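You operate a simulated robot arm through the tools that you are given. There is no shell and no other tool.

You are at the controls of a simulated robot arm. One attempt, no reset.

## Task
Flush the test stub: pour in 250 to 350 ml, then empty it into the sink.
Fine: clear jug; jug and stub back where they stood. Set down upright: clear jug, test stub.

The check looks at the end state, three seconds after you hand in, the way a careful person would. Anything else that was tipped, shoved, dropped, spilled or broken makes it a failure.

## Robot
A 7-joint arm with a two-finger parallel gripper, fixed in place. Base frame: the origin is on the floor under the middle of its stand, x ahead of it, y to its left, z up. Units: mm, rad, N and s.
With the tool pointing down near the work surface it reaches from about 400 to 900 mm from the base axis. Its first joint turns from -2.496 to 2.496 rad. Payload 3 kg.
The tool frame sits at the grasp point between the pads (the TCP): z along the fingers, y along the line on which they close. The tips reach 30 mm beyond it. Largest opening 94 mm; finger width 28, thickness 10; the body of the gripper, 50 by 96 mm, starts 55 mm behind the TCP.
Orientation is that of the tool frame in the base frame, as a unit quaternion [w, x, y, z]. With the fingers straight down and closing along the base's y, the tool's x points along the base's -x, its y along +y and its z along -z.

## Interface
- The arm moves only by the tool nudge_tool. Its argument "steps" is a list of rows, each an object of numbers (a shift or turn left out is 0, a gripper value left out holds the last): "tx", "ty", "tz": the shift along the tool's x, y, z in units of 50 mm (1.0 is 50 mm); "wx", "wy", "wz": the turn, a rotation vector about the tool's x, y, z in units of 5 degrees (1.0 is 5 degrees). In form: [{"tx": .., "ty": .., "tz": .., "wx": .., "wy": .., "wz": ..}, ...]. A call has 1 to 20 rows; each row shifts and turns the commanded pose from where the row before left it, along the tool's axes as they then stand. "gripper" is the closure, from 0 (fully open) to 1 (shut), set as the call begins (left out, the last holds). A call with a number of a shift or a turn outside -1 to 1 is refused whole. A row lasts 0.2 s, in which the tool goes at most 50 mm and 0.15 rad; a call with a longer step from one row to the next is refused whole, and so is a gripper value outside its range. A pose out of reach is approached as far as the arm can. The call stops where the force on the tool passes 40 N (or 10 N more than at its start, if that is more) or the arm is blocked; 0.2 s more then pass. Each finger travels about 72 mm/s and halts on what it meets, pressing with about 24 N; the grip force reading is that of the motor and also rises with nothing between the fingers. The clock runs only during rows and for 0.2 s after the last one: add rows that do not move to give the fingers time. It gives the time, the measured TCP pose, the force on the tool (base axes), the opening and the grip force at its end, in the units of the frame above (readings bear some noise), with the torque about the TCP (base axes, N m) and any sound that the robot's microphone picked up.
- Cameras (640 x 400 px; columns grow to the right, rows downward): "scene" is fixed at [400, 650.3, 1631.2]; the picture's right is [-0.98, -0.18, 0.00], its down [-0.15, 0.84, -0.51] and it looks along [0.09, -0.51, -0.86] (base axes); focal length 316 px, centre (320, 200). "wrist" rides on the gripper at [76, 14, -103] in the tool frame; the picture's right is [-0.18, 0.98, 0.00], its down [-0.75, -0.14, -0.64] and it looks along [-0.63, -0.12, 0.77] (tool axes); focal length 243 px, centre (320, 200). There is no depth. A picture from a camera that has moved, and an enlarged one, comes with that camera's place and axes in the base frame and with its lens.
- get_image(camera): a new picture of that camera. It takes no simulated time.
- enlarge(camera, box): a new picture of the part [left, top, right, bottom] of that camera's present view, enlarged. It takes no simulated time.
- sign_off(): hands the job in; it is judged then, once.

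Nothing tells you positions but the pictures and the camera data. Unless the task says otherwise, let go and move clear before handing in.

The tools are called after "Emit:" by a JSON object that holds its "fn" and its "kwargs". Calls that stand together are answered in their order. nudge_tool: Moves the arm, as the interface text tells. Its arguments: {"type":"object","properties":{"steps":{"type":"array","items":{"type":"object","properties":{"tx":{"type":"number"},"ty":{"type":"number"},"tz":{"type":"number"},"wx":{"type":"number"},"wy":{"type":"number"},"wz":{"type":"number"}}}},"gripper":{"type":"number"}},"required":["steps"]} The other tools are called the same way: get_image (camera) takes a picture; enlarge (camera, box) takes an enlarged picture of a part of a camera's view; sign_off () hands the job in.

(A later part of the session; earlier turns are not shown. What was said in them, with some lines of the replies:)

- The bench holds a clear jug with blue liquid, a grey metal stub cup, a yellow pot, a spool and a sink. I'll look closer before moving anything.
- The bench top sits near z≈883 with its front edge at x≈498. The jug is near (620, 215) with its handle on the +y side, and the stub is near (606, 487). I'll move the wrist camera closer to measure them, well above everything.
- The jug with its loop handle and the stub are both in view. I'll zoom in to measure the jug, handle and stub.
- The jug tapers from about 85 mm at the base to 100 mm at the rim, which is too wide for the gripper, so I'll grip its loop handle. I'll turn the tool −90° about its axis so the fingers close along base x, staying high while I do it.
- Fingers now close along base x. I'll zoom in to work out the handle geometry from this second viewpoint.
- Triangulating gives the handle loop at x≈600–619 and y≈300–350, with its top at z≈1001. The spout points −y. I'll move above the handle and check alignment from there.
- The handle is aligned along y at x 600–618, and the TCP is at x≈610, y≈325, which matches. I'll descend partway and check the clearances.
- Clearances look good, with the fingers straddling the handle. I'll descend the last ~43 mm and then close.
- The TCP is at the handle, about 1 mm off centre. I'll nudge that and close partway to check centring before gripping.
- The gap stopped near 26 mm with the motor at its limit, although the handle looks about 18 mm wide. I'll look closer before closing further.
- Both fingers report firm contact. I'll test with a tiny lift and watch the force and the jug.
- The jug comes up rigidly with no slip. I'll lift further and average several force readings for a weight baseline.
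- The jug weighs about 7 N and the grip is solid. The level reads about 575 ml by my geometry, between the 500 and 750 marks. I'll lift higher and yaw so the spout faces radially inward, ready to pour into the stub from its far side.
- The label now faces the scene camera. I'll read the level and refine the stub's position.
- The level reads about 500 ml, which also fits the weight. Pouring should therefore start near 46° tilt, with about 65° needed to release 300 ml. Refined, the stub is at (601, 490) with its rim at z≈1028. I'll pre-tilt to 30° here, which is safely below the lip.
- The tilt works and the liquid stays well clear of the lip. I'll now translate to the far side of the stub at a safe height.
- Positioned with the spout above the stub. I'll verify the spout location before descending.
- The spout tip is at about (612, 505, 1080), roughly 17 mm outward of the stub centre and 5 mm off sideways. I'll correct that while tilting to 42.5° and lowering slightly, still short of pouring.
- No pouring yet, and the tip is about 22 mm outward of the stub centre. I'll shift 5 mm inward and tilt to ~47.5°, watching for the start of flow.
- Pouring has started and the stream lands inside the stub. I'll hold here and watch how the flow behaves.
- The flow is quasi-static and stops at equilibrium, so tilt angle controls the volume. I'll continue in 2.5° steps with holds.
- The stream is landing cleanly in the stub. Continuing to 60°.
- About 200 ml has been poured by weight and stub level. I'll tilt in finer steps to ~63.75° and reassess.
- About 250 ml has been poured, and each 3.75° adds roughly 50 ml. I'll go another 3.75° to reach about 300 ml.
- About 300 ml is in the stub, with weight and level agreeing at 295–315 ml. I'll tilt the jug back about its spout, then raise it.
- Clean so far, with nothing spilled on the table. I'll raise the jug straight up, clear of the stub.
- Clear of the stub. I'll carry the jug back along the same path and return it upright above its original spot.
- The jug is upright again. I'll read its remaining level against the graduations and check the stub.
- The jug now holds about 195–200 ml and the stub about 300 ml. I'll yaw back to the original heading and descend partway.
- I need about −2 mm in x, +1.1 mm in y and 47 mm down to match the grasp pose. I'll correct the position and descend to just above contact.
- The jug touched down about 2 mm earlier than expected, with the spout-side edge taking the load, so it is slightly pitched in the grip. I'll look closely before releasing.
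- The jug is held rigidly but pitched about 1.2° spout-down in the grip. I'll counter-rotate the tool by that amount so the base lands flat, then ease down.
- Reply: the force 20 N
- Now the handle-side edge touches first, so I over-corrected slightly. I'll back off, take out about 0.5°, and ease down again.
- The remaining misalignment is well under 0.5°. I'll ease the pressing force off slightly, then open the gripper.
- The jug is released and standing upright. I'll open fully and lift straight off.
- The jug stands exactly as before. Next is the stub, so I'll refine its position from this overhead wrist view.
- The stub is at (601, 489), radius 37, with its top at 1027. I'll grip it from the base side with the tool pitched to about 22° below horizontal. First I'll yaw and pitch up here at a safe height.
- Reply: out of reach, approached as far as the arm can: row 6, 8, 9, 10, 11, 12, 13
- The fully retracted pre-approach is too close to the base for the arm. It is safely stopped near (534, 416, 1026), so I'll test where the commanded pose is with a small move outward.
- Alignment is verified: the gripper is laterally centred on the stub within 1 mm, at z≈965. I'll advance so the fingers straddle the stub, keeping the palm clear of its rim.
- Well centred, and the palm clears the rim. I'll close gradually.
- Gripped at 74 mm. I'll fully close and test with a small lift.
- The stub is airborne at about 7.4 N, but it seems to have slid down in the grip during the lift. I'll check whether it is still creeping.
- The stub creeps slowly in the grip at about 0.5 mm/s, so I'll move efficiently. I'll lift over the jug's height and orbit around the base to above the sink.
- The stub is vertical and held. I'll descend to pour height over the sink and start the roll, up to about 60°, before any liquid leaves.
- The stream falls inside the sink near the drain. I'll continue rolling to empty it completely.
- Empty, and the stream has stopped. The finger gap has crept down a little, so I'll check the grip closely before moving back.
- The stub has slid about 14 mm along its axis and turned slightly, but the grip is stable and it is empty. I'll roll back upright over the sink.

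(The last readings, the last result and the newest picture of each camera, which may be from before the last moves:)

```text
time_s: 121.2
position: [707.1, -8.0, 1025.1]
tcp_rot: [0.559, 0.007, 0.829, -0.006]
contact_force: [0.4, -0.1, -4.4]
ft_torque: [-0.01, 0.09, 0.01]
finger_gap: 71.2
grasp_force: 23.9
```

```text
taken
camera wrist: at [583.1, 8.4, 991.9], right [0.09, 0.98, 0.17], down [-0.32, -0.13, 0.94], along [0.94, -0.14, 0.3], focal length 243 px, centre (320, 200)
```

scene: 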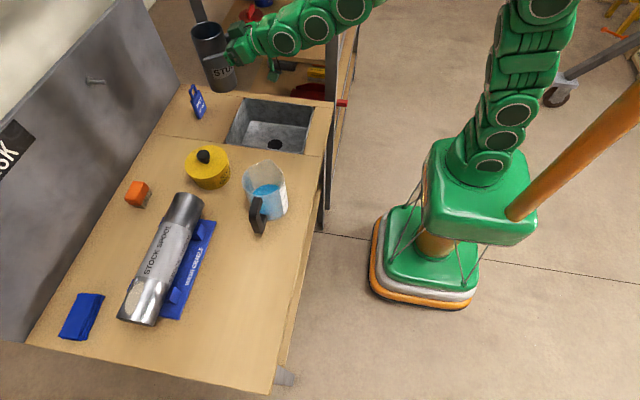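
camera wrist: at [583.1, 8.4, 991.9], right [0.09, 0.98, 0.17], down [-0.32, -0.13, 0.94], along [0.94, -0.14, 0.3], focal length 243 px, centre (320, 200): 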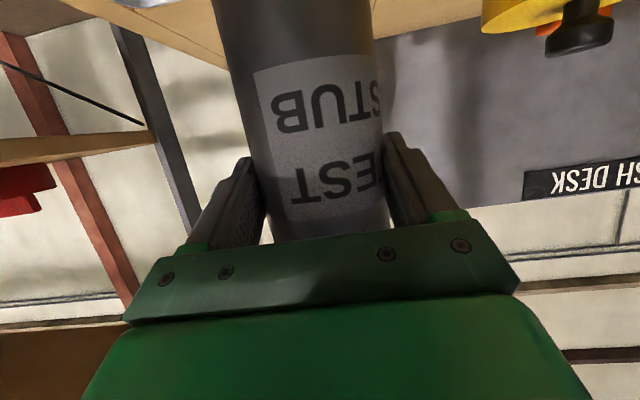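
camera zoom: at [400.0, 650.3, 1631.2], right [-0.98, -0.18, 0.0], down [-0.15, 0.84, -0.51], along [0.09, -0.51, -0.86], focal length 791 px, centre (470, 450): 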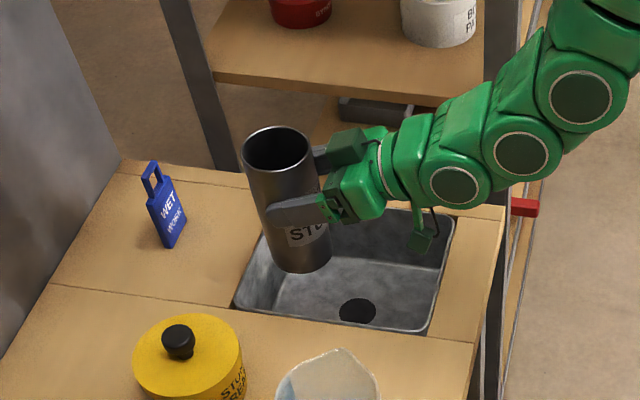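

Upright and empty. I'll return along the reverse path to above the stub's original spot.

Emit:
{"fn": "nudge_tool", "kwargs": {"steps": [{"tx": -0.4, "tz": 0.03}, {"tx": -0.65, "tz": 0.05}, {"tx": -0.65, "tz": 0.05}, {"tx": -0.65, "tz": 0.05}, {"tx": -0.433, "tz": 0.032}, {"tx": 0.0036, "tz": -0.009, "ty": 0.4, "wx": -0.27, "wz": -0.109}, {"tx": 0.0072, "tz": -0.0178, "ty": 0.768, "wx": -0.532, "wz": -0.215}, {"tx": 0.0072, "tz": -0.0178, "ty": 0.768, "wx": -0.532, "wz": -0.215}, {"tx": 0.0072, "tz": -0.0178, "ty": 0.768, "wx": -0.532, "wz": -0.215}, {"tx": 0.0072, "tz": -0.0178, "ty": 0.768, "wx": -0.532, "wz": -0.215}, {"tx": 0.0072, "tz": -0.0178, "ty": 0.768, "wx": -0.532, "wz": -0.215}, {"tx": 0.0072, "tz": -0.0178, "ty": 0.768, "wx": -0.532, "wz": -0.215}, {"tx": 0.0072, "tz": -0.0178, "ty": 0.768, "wx": -0.532, "wz": -0.215}, {"tx": 0.0072, "tz": -0.0178, "ty": 0.768, "wx": -0.532, "wz": -0.215}, {"tx": 0.0072, "tz": -0.0178, "ty": 0.768, "wx": -0.532, "wz": -0.215}, {"tx": 0.0072, "tz": -0.0178, "ty": 0.768, "wx": -0.532, "wz": -0.215}, {"tx": 0.0072, "tz": -0.0178, "ty": 0.768, "wx": -0.532, "wz": -0.215}, {"tx": 0.0072, "tz": -0.0178, "ty": 0.768, "wx": -0.532, "wz": -0.215}, {"tx": 0.0072, "tz": -0.0178, "ty": 0.768, "wx": -0.532, "wz": -0.215}, {"tx": 0.0036, "tz": -0.009, "ty": 0.38, "wx": -0.262, "wz": -0.106}]}}

Emit:
{"fn": "nudge_tool", "kwargs": {"steps": [{}, {}]}}

Emit:
{"fn": "get_image", "kwargs": {"camera": "wrist"}}

Emit:
{"fn": "get_image", "kwargs": {"camera": "scene"}}

```text
time_s: 125.4
position: [596.8, 490.8, 1150.4]
tcp_rot: [0.527, -0.277, 0.781, 0.187]
contact_force: [0.1, 0.1, -4.2]
ft_torque: [-0.07, 0.04, 0.01]
finger_gap: 71.4
grasp_force: 23.9
```

```text
time_s: 126.0
position: [596.5, 489.3, 1149.6]
tcp_rot: [0.528, -0.276, 0.781, 0.187]
contact_force: [0.1, 0.4, -4.6]
ft_torque: [-0.07, 0.05, -0.01]
finger_gap: 71.1
grasp_force: 23.9
```

```text
taken
camera wrist: at [491.8, 423.3, 1115.9], right [-0.57, 0.81, 0.17], down [-0.15, -0.31, 0.94], along [0.81, 0.51, 0.3], focal length 243 px, centre (320, 200)
```

wrist: 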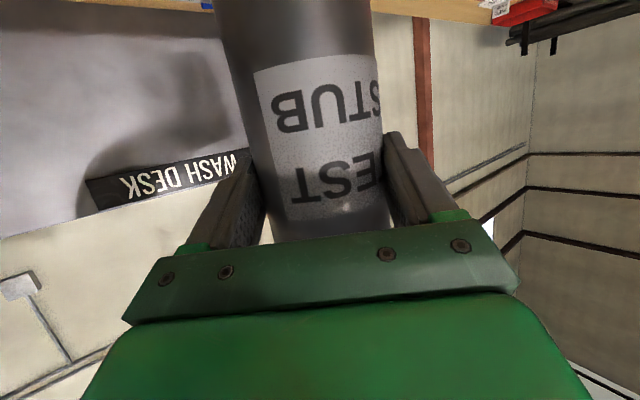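

```text
taken
```

scene: 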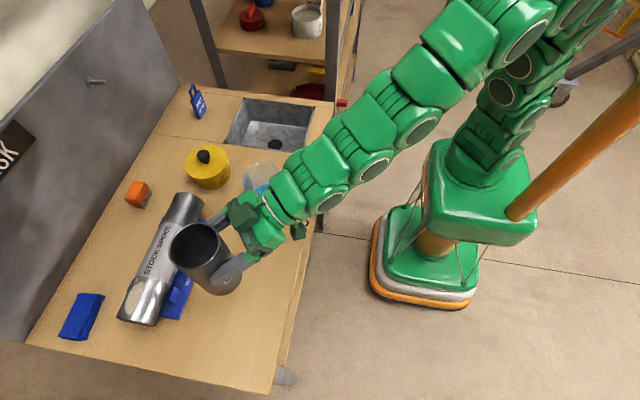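

I need (−7.5, −10.4) mm in xy and then to go down. I'll descend to about 20 mm above the table and check verticality.

Emit:
{"fn": "nudge_tool", "kwargs": {"steps": [{"tx": 0.4, "tz": 0.125, "ty": -0.0136}, {"tx": 0.7, "tz": 0.218, "ty": -0.0136}, {"tx": 0.7, "tz": 0.218, "ty": -0.0136}, {"tx": 0.65, "tz": 0.202, "ty": -0.0136}, {"tx": 0.424, "tz": 0.132, "ty": -0.0136}, {}, {}]}}

Emit:
{"fn": "get_image", "kwargs": {"camera": "wrist"}}

Emit:
{"fn": "enlarge", "kwargs": {"camera": "scene", "box": [190, 210, 310, 310]}}

```text
time_s: 127.6
position: [590.5, 477.5, 997.9]
tcp_rot: [0.527, -0.278, 0.781, 0.187]
contact_force: [0.2, -0.2, -4.5]
ft_torque: [-0.07, 0.09, -0.04]
finger_gap: 71.0
grasp_force: 24.2
```

```text
taken
camera wrist: at [485.9, 410.4, 965.5], right [-0.57, 0.81, 0.17], down [-0.15, -0.31, 0.94], along [0.81, 0.51, 0.3], focal length 243 px, centre (320, 200)
```

wrist: 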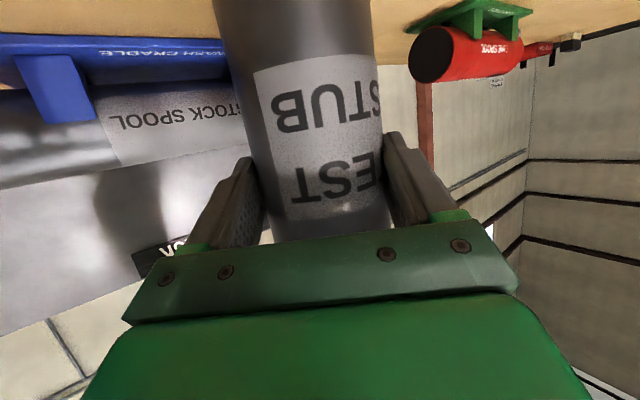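

```text
4.00 times, centred on (250, 260) of scene
camera zoom: at [400.0, 650.3, 1631.2], right [-0.98, -0.18, 0.0], down [-0.15, 0.84, -0.51], along [0.09, -0.51, -0.86], focal length 1266 px, centre (600, -40)
```

zoom: 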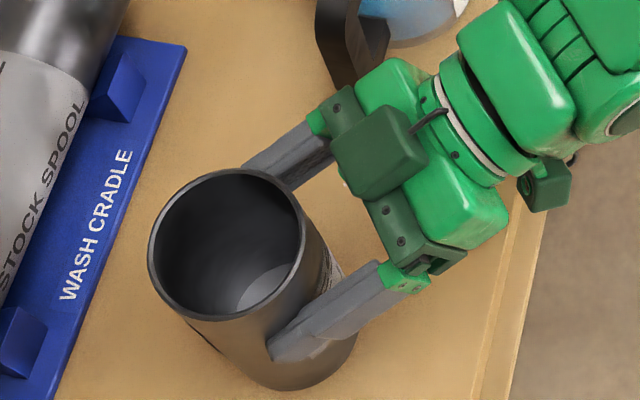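

The stub is empty and vertical, but sits about 7 mm further out in the grip than at pickup. I'll compensate by (−7.7, −0.8) mm, lower to just above the table, then ease down.

Emit:
{"fn": "nudge_tool", "kwargs": {"steps": [{"tx": 0.0488, "tz": -0.1205, "ty": 0.084}, {"tx": 0.1, "tz": 0.0405}, {"tx": 0.1, "tz": 0.0405}, {"tx": 0.08, "tz": 0.0324}, {}, {}]}}

Emit:
{"fn": "get_image", "kwargs": {"camera": "wrist"}}

Emit:
{"fn": "enlarge", "kwargs": {"camera": "scene", "box": [190, 210, 310, 310]}}

```text
time_s: 129.0
position: [581.3, 478.8, 983.5]
tcp_rot: [0.527, -0.277, 0.781, 0.187]
contact_force: [0.4, -0.2, -3.9]
ft_torque: [-0.06, 0.08, -0.02]
finger_gap: 71.3
grasp_force: 23.6
```

```text
taken
camera wrist: at [475.7, 411.5, 951.3], right [-0.57, 0.81, 0.17], down [-0.15, -0.31, 0.94], along [0.81, 0.51, 0.3], focal length 243 px, centre (320, 200)
```

wrist: 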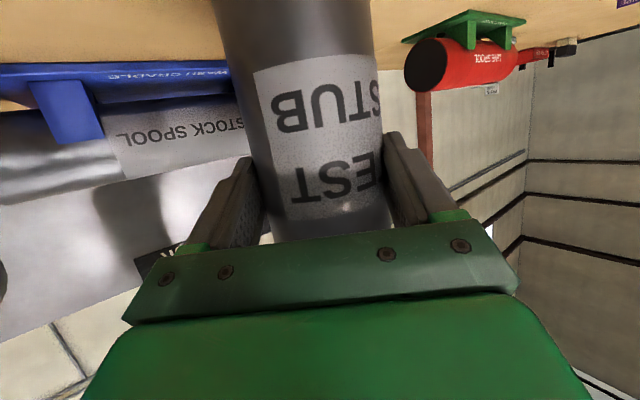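

```text
4.00 times, centred on (250, 260) of scene
camera zoom: at [400.0, 650.3, 1631.2], right [-0.98, -0.18, 0.0], down [-0.15, 0.84, -0.51], along [0.09, -0.51, -0.86], focal length 1266 px, centre (600, -40)
```

zoom: 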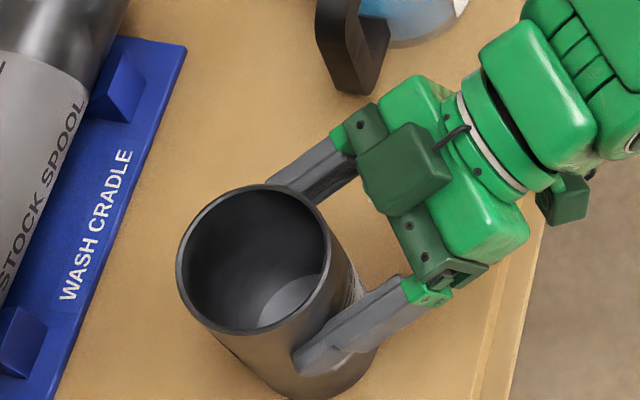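

The move overshot slightly, leaving the stub about 3 mm too far toward −x and 2 mm toward +y. I'll correct that, then ease down.

Emit:
{"fn": "nudge_tool", "kwargs": {"steps": [{"tx": -0.0053, "tz": 0.0131, "ty": -0.068}, {}, {}]}}

Emit:
{"fn": "enlarge", "kwargs": {"camera": "scene", "box": [190, 210, 310, 310]}}

Emit:
{"fn": "nudge_tool", "kwargs": {"steps": [{"tx": 0.0278, "tz": 0.0113}, {}, {}]}}

Emit:
{"fn": "nudge_tool", "kwargs": {"steps": [{"tx": 0.0185, "tz": 0.0075}, {}, {}]}}

```text
time_s: 129.8
position: [583.5, 475.2, 984.6]
tcp_rot: [0.527, -0.278, 0.781, 0.188]
contact_force: [0.7, -0.9, -4.3]
ft_torque: [-0.09, 0.07, 0.03]
finger_gap: 70.9
grasp_force: 24.1
```

```text
4.00 times, centred on (250, 260) of scene
camera zoom: at [400.0, 650.3, 1631.2], right [-0.98, -0.18, 0.0], down [-0.15, 0.84, -0.51], along [0.09, -0.51, -0.86], focal length 1266 px, centre (600, -40)
```

zoom: 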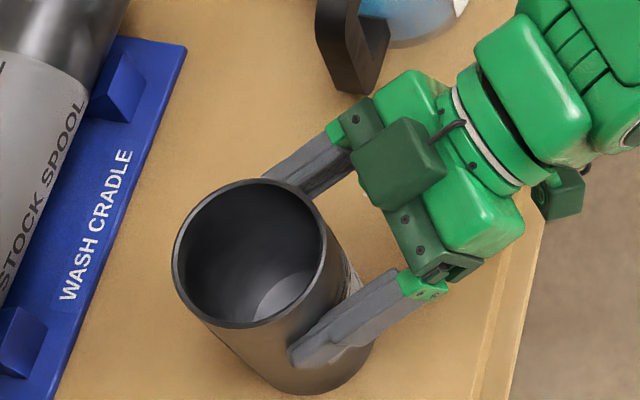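

```text
time_s: 130.6
position: [585.8, 476.2, 981.9]
tcp_rot: [0.527, -0.277, 0.781, 0.187]
contact_force: [-0.4, -0.1, -4.5]
ft_torque: [-0.09, 0.03, 0.01]
finger_gap: 71.0
grasp_force: 23.8
```

```text
time_s: 131.4
position: [584.4, 475.1, 982.3]
tcp_rot: [0.528, -0.278, 0.781, 0.188]
contact_force: [-0.1, 2.5, 1.7]
ft_torque: [0.42, -0.18, 0.12]
finger_gap: 71.2
grasp_force: 23.6
```

Contact is made first at the outward base edge, so the stub leans outward by about 1°. I'll back off 1 mm, counter-rotate about 1°, and ease down again.

Emit:
{"fn": "nudge_tool", "kwargs": {"steps": [{"tx": -0.0278, "tz": -0.0113}, {"tx": 0.0128, "tz": -0.0315, "wy": -0.2}, {}, {}]}}

Emit:
{"fn": "nudge_tool", "kwargs": {"steps": [{"tx": 0.0185, "tz": 0.0075}, {}, {}]}}

Emit:
{"fn": "nudge_tool", "kwargs": {"steps": [{"tx": 0.0185, "tz": 0.0075}, {}, {}]}}

```text
time_s: 132.4
position: [582.9, 474.9, 983.4]
tcp_rot: [0.534, -0.276, 0.777, 0.189]
contact_force: [-0.2, -0.8, -6.1]
ft_torque: [-0.06, 0.08, -0.04]
finger_gap: 71.1
grasp_force: 24.6
```

```text
time_s: 133.2
position: [583.6, 475.4, 981.5]
tcp_rot: [0.533, -0.276, 0.777, 0.19]
contact_force: [-0.4, -0.5, -1.7]
ft_torque: [-0.15, 0.17, 0.04]
finger_gap: 71.2
grasp_force: 23.8
```

```text
time_s: 134.0
position: [582.8, 475.4, 981.4]
tcp_rot: [0.534, -0.276, 0.776, 0.19]
contact_force: [2.3, -1.1, 1.0]
ft_torque: [-0.19, -0.02, 0.0]
finger_gap: 71.3
grasp_force: 24.4
```

Emit:
{"fn": "nudge_tool", "kwargs": {"steps": [{"wy": 0.07}, {}, {}]}}

Emit:
{"fn": "enlarge", "kwargs": {"camera": "scene", "box": [190, 210, 310, 310]}}

```text
time_s: 134.8
position: [583.5, 476.4, 981.2]
tcp_rot: [0.531, -0.276, 0.778, 0.189]
contact_force: [2.7, 1.0, 3.0]
ft_torque: [0.28, -0.17, -0.12]
finger_gap: 70.9
grasp_force: 24.3
```

```text
4.00 times, centred on (250, 260) of scene
camera zoom: at [400.0, 650.3, 1631.2], right [-0.98, -0.18, 0.0], down [-0.15, 0.84, -0.51], along [0.09, -0.51, -0.86], focal length 1266 px, centre (600, -40)
```

zoom: 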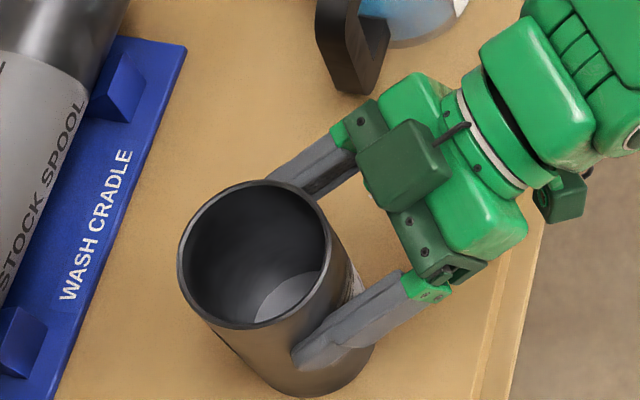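

The stub sits flat on the table within about 3 mm of its original spot. I'll open gradually.

Emit:
{"fn": "nudge_tool", "kwargs": {"steps": [{}, {}], "gripper": 0.17}}

Emit:
{"fn": "enlarge", "kwargs": {"camera": "wrist", "box": [160, 80, 500, 280]}}

Emit:
{"fn": "enlarge", "kwargs": {"camera": "scene", "box": [190, 210, 310, 310]}}

```text
time_s: 135.4
position: [582.9, 476.5, 981.8]
tcp_rot: [0.531, -0.276, 0.778, 0.188]
contact_force: [-0.3, -0.9, 0.8]
ft_torque: [0.01, 0.04, 0.0]
finger_gap: 78.1
grasp_force: 0.0
```

```text
1.88 times, centred on (330, 180) of wrist
camera zoom: at [477.6, 408.9, 947.0], right [-0.57, 0.81, 0.17], down [-0.16, -0.31, 0.94], along [0.81, 0.5, 0.31], focal length 457 px, centre (301, 238)
```

zoom: 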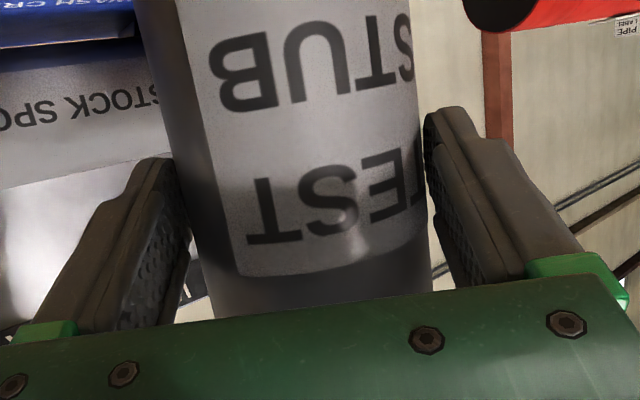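

```text
4.00 times, centred on (250, 260) of scene
camera zoom: at [400.0, 650.3, 1631.2], right [-0.98, -0.18, 0.0], down [-0.15, 0.84, -0.51], along [0.09, -0.51, -0.86], focal length 1266 px, centre (600, -40)
```

zoom: 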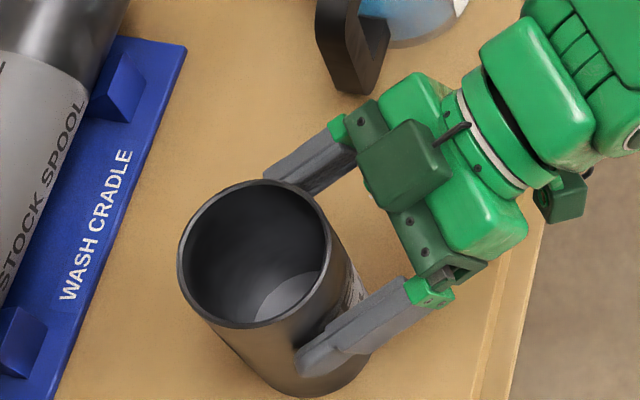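

Released, and the stub is steady. I'll open fully and back straight out.

Emit:
{"fn": "nudge_tool", "kwargs": {"steps": [{}, {}], "gripper": 0}}

Emit:
{"fn": "nudge_tool", "kwargs": {"steps": [{"tx": 0.08, "tz": -0.198}, {"tx": 0.11, "tz": -0.272}, {"tx": 0.11, "tz": -0.272}, {"tx": 0.09, "tz": -0.222}, {}, {}]}}

Emit:
{"fn": "enlarge", "kwargs": {"camera": "scene", "box": [190, 190, 350, 310]}}

Emit:
{"fn": "get_image", "kwargs": {"camera": "wrist"}}

```text
time_s: 136.0
position: [582.6, 475.1, 982.0]
tcp_rot: [0.531, -0.276, 0.779, 0.188]
contact_force: [-1.1, -0.4, -0.3]
ft_torque: [0.01, 0.0, 0.02]
finger_gap: 94.1
grasp_force: 0.1
```

```text
time_s: 137.4
position: [542.5, 443.0, 980.5]
tcp_rot: [0.531, -0.276, 0.778, 0.188]
contact_force: [0.4, 0.1, 0.7]
ft_torque: [-0.03, -0.02, -0.01]
finger_gap: 93.8
grasp_force: 0.0
```

```text
3.33 times, centred on (270, 250) of scene
camera zoom: at [400.0, 650.3, 1631.2], right [-0.98, -0.18, 0.0], down [-0.15, 0.84, -0.51], along [0.09, -0.51, -0.86], focal length 1055 px, centre (487, 33)
```

zoom: 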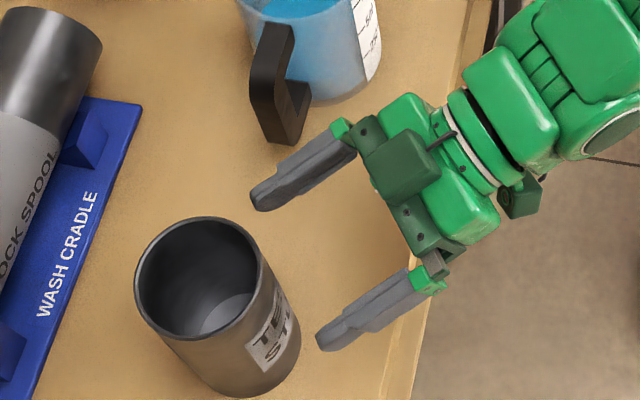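

```text
taken
camera wrist: at [437.2, 376.3, 945.6], right [-0.57, 0.81, 0.17], down [-0.16, -0.31, 0.94], along [0.81, 0.5, 0.31], focal length 243 px, centre (320, 200)
```

wrist: 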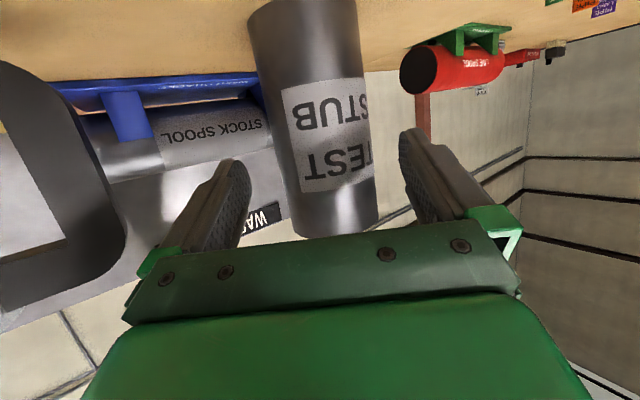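

The stub stands upright and empty within ~3–4 mm of its original position, and the jug is undisturbed. I'll raise the arm clear and do a final check of the scene.

Emit:
{"fn": "nudge_tool", "kwargs": {"steps": [{"tx": -0.4, "tz": -0.162}, {"tx": -0.7, "tz": -0.283}, {"tx": -0.7, "tz": -0.283}, {"tx": -0.7, "tz": -0.283}, {"tx": -0.7, "tz": -0.283}, {"tx": -0.4, "tz": -0.162}, {}, {}]}}

Emit:
{"fn": "get_image", "kwargs": {"camera": "scene"}}

Emit:
{"fn": "enlarge", "kwargs": {"camera": "scene", "box": [200, 140, 320, 320]}}

Emit:
{"fn": "enlarge", "kwargs": {"camera": "scene", "box": [170, 70, 350, 180]}}

```text
time_s: 139.2
position: [541.2, 440.5, 1175.1]
tcp_rot: [0.531, -0.277, 0.779, 0.189]
contact_force: [-0.3, -0.6, 0.6]
ft_torque: [0.0, -0.01, 0.04]
finger_gap: 93.7
grasp_force: 0.0
```

```text
taken
```

scene: 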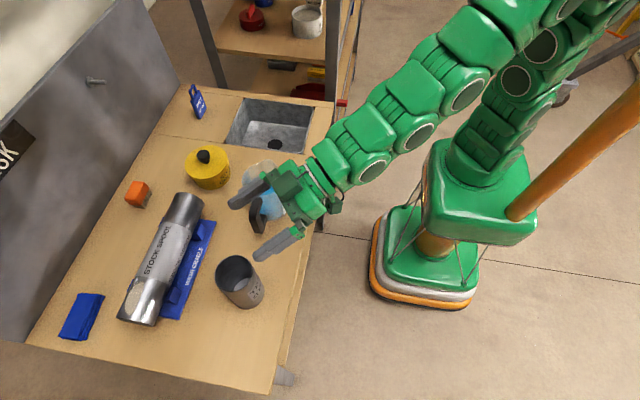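

```text
2.22 times, centred on (260, 230) of scene
camera zoom: at [400.0, 650.3, 1631.2], right [-0.98, -0.18, 0.0], down [-0.15, 0.84, -0.51], along [0.09, -0.51, -0.86], focal length 703 px, centre (453, 133)
```

zoom: 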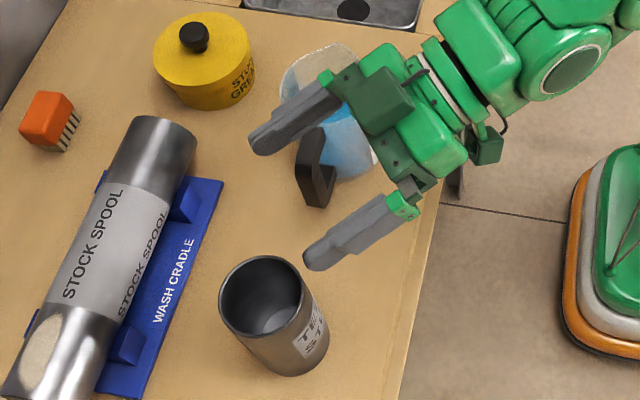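

```text
3.56 times, centred on (260, 125) of scene
camera zoom: at [400.0, 650.3, 1631.2], right [-0.98, -0.18, 0.0], down [-0.15, 0.84, -0.51], along [0.09, -0.51, -0.86], focal length 1125 px, centre (533, 467)
```

zoom: 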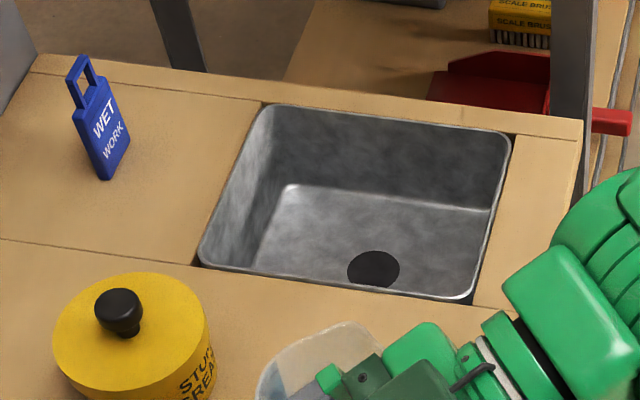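

Emit:
{"fn": "nudge_tool", "kwargs": {"steps": [{"tx": -0.6, "tz": -0.243}, {"tx": -0.6, "tz": -0.243}, {"tx": -0.6, "tz": -0.243}, {}, {}]}}

Emit:
{"fn": "enlarge", "kwargs": {"camera": "scene", "box": [205, 245, 275, 315]}}

Emit:
{"fn": "enlarge", "kwargs": {"camera": "scene", "box": [220, 145, 310, 245]}}

```text
time_s: 140.4
position: [539.5, 440.6, 1272.0]
tcp_rot: [0.531, -0.277, 0.778, 0.189]
contact_force: [-0.4, 0.3, -0.5]
ft_torque: [0.04, 0.02, 0.0]
finger_gap: 94.0
grasp_force: 0.0
```

```text
5.71 times, centred on (240, 280) of scene
camera zoom: at [400.0, 650.3, 1631.2], right [-0.98, -0.18, 0.0], down [-0.15, 0.84, -0.51], along [0.09, -0.51, -0.86], focal length 1808 px, centre (777, -257)
```

zoom: 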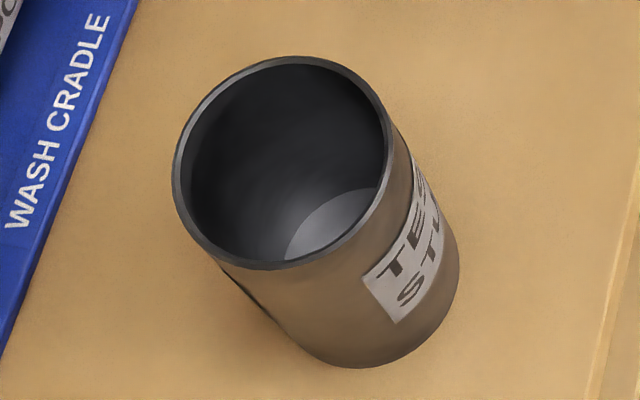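

```text
4.00 times, centred on (265, 195) of scene
camera zoom: at [400.0, 650.3, 1631.2], right [-0.98, -0.18, 0.0], down [-0.15, 0.84, -0.51], along [0.09, -0.51, -0.86], focal length 1266 px, centre (540, 220)
```

zoom: 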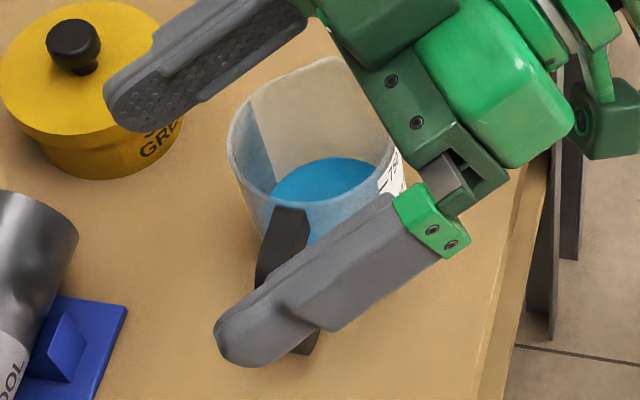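

The stub is empty, upright and within about 3 mm of where it stood. The jug is upright in its original place with about 200 ml left, so about 300 ml went through the stub and into the sink. I can see no spills on the table and nothing else moved. The gripper is open and clear, so I'm handing in.

Emit:
{"fn": "sign_off", "kwargs": {}}

```text
The job is handed in.
```

I flushed the test stub with about 300 ml from the clear jug and emptied it into the sink. I handed the job in and have no verdict back yet.

- **Amount poured:** The jug went from about 500 ml to about 200 ml. The jug's markings, its weight and the level in the stub all agreed to within roughly 15 ml, so the pour sits inside the 250–350 ml range.
- **Clear jug:** It is upright and back where it stood.
- **Test stub:** It is empty and upright, about 3 mm from its original spot. It also turned about 10° on its own axis, because it slipped slightly in the grip while I carried it.
- **Everything else:** In the final pictures I saw nothing spilled on the table and nothing else moved. The gripper is open and clear.
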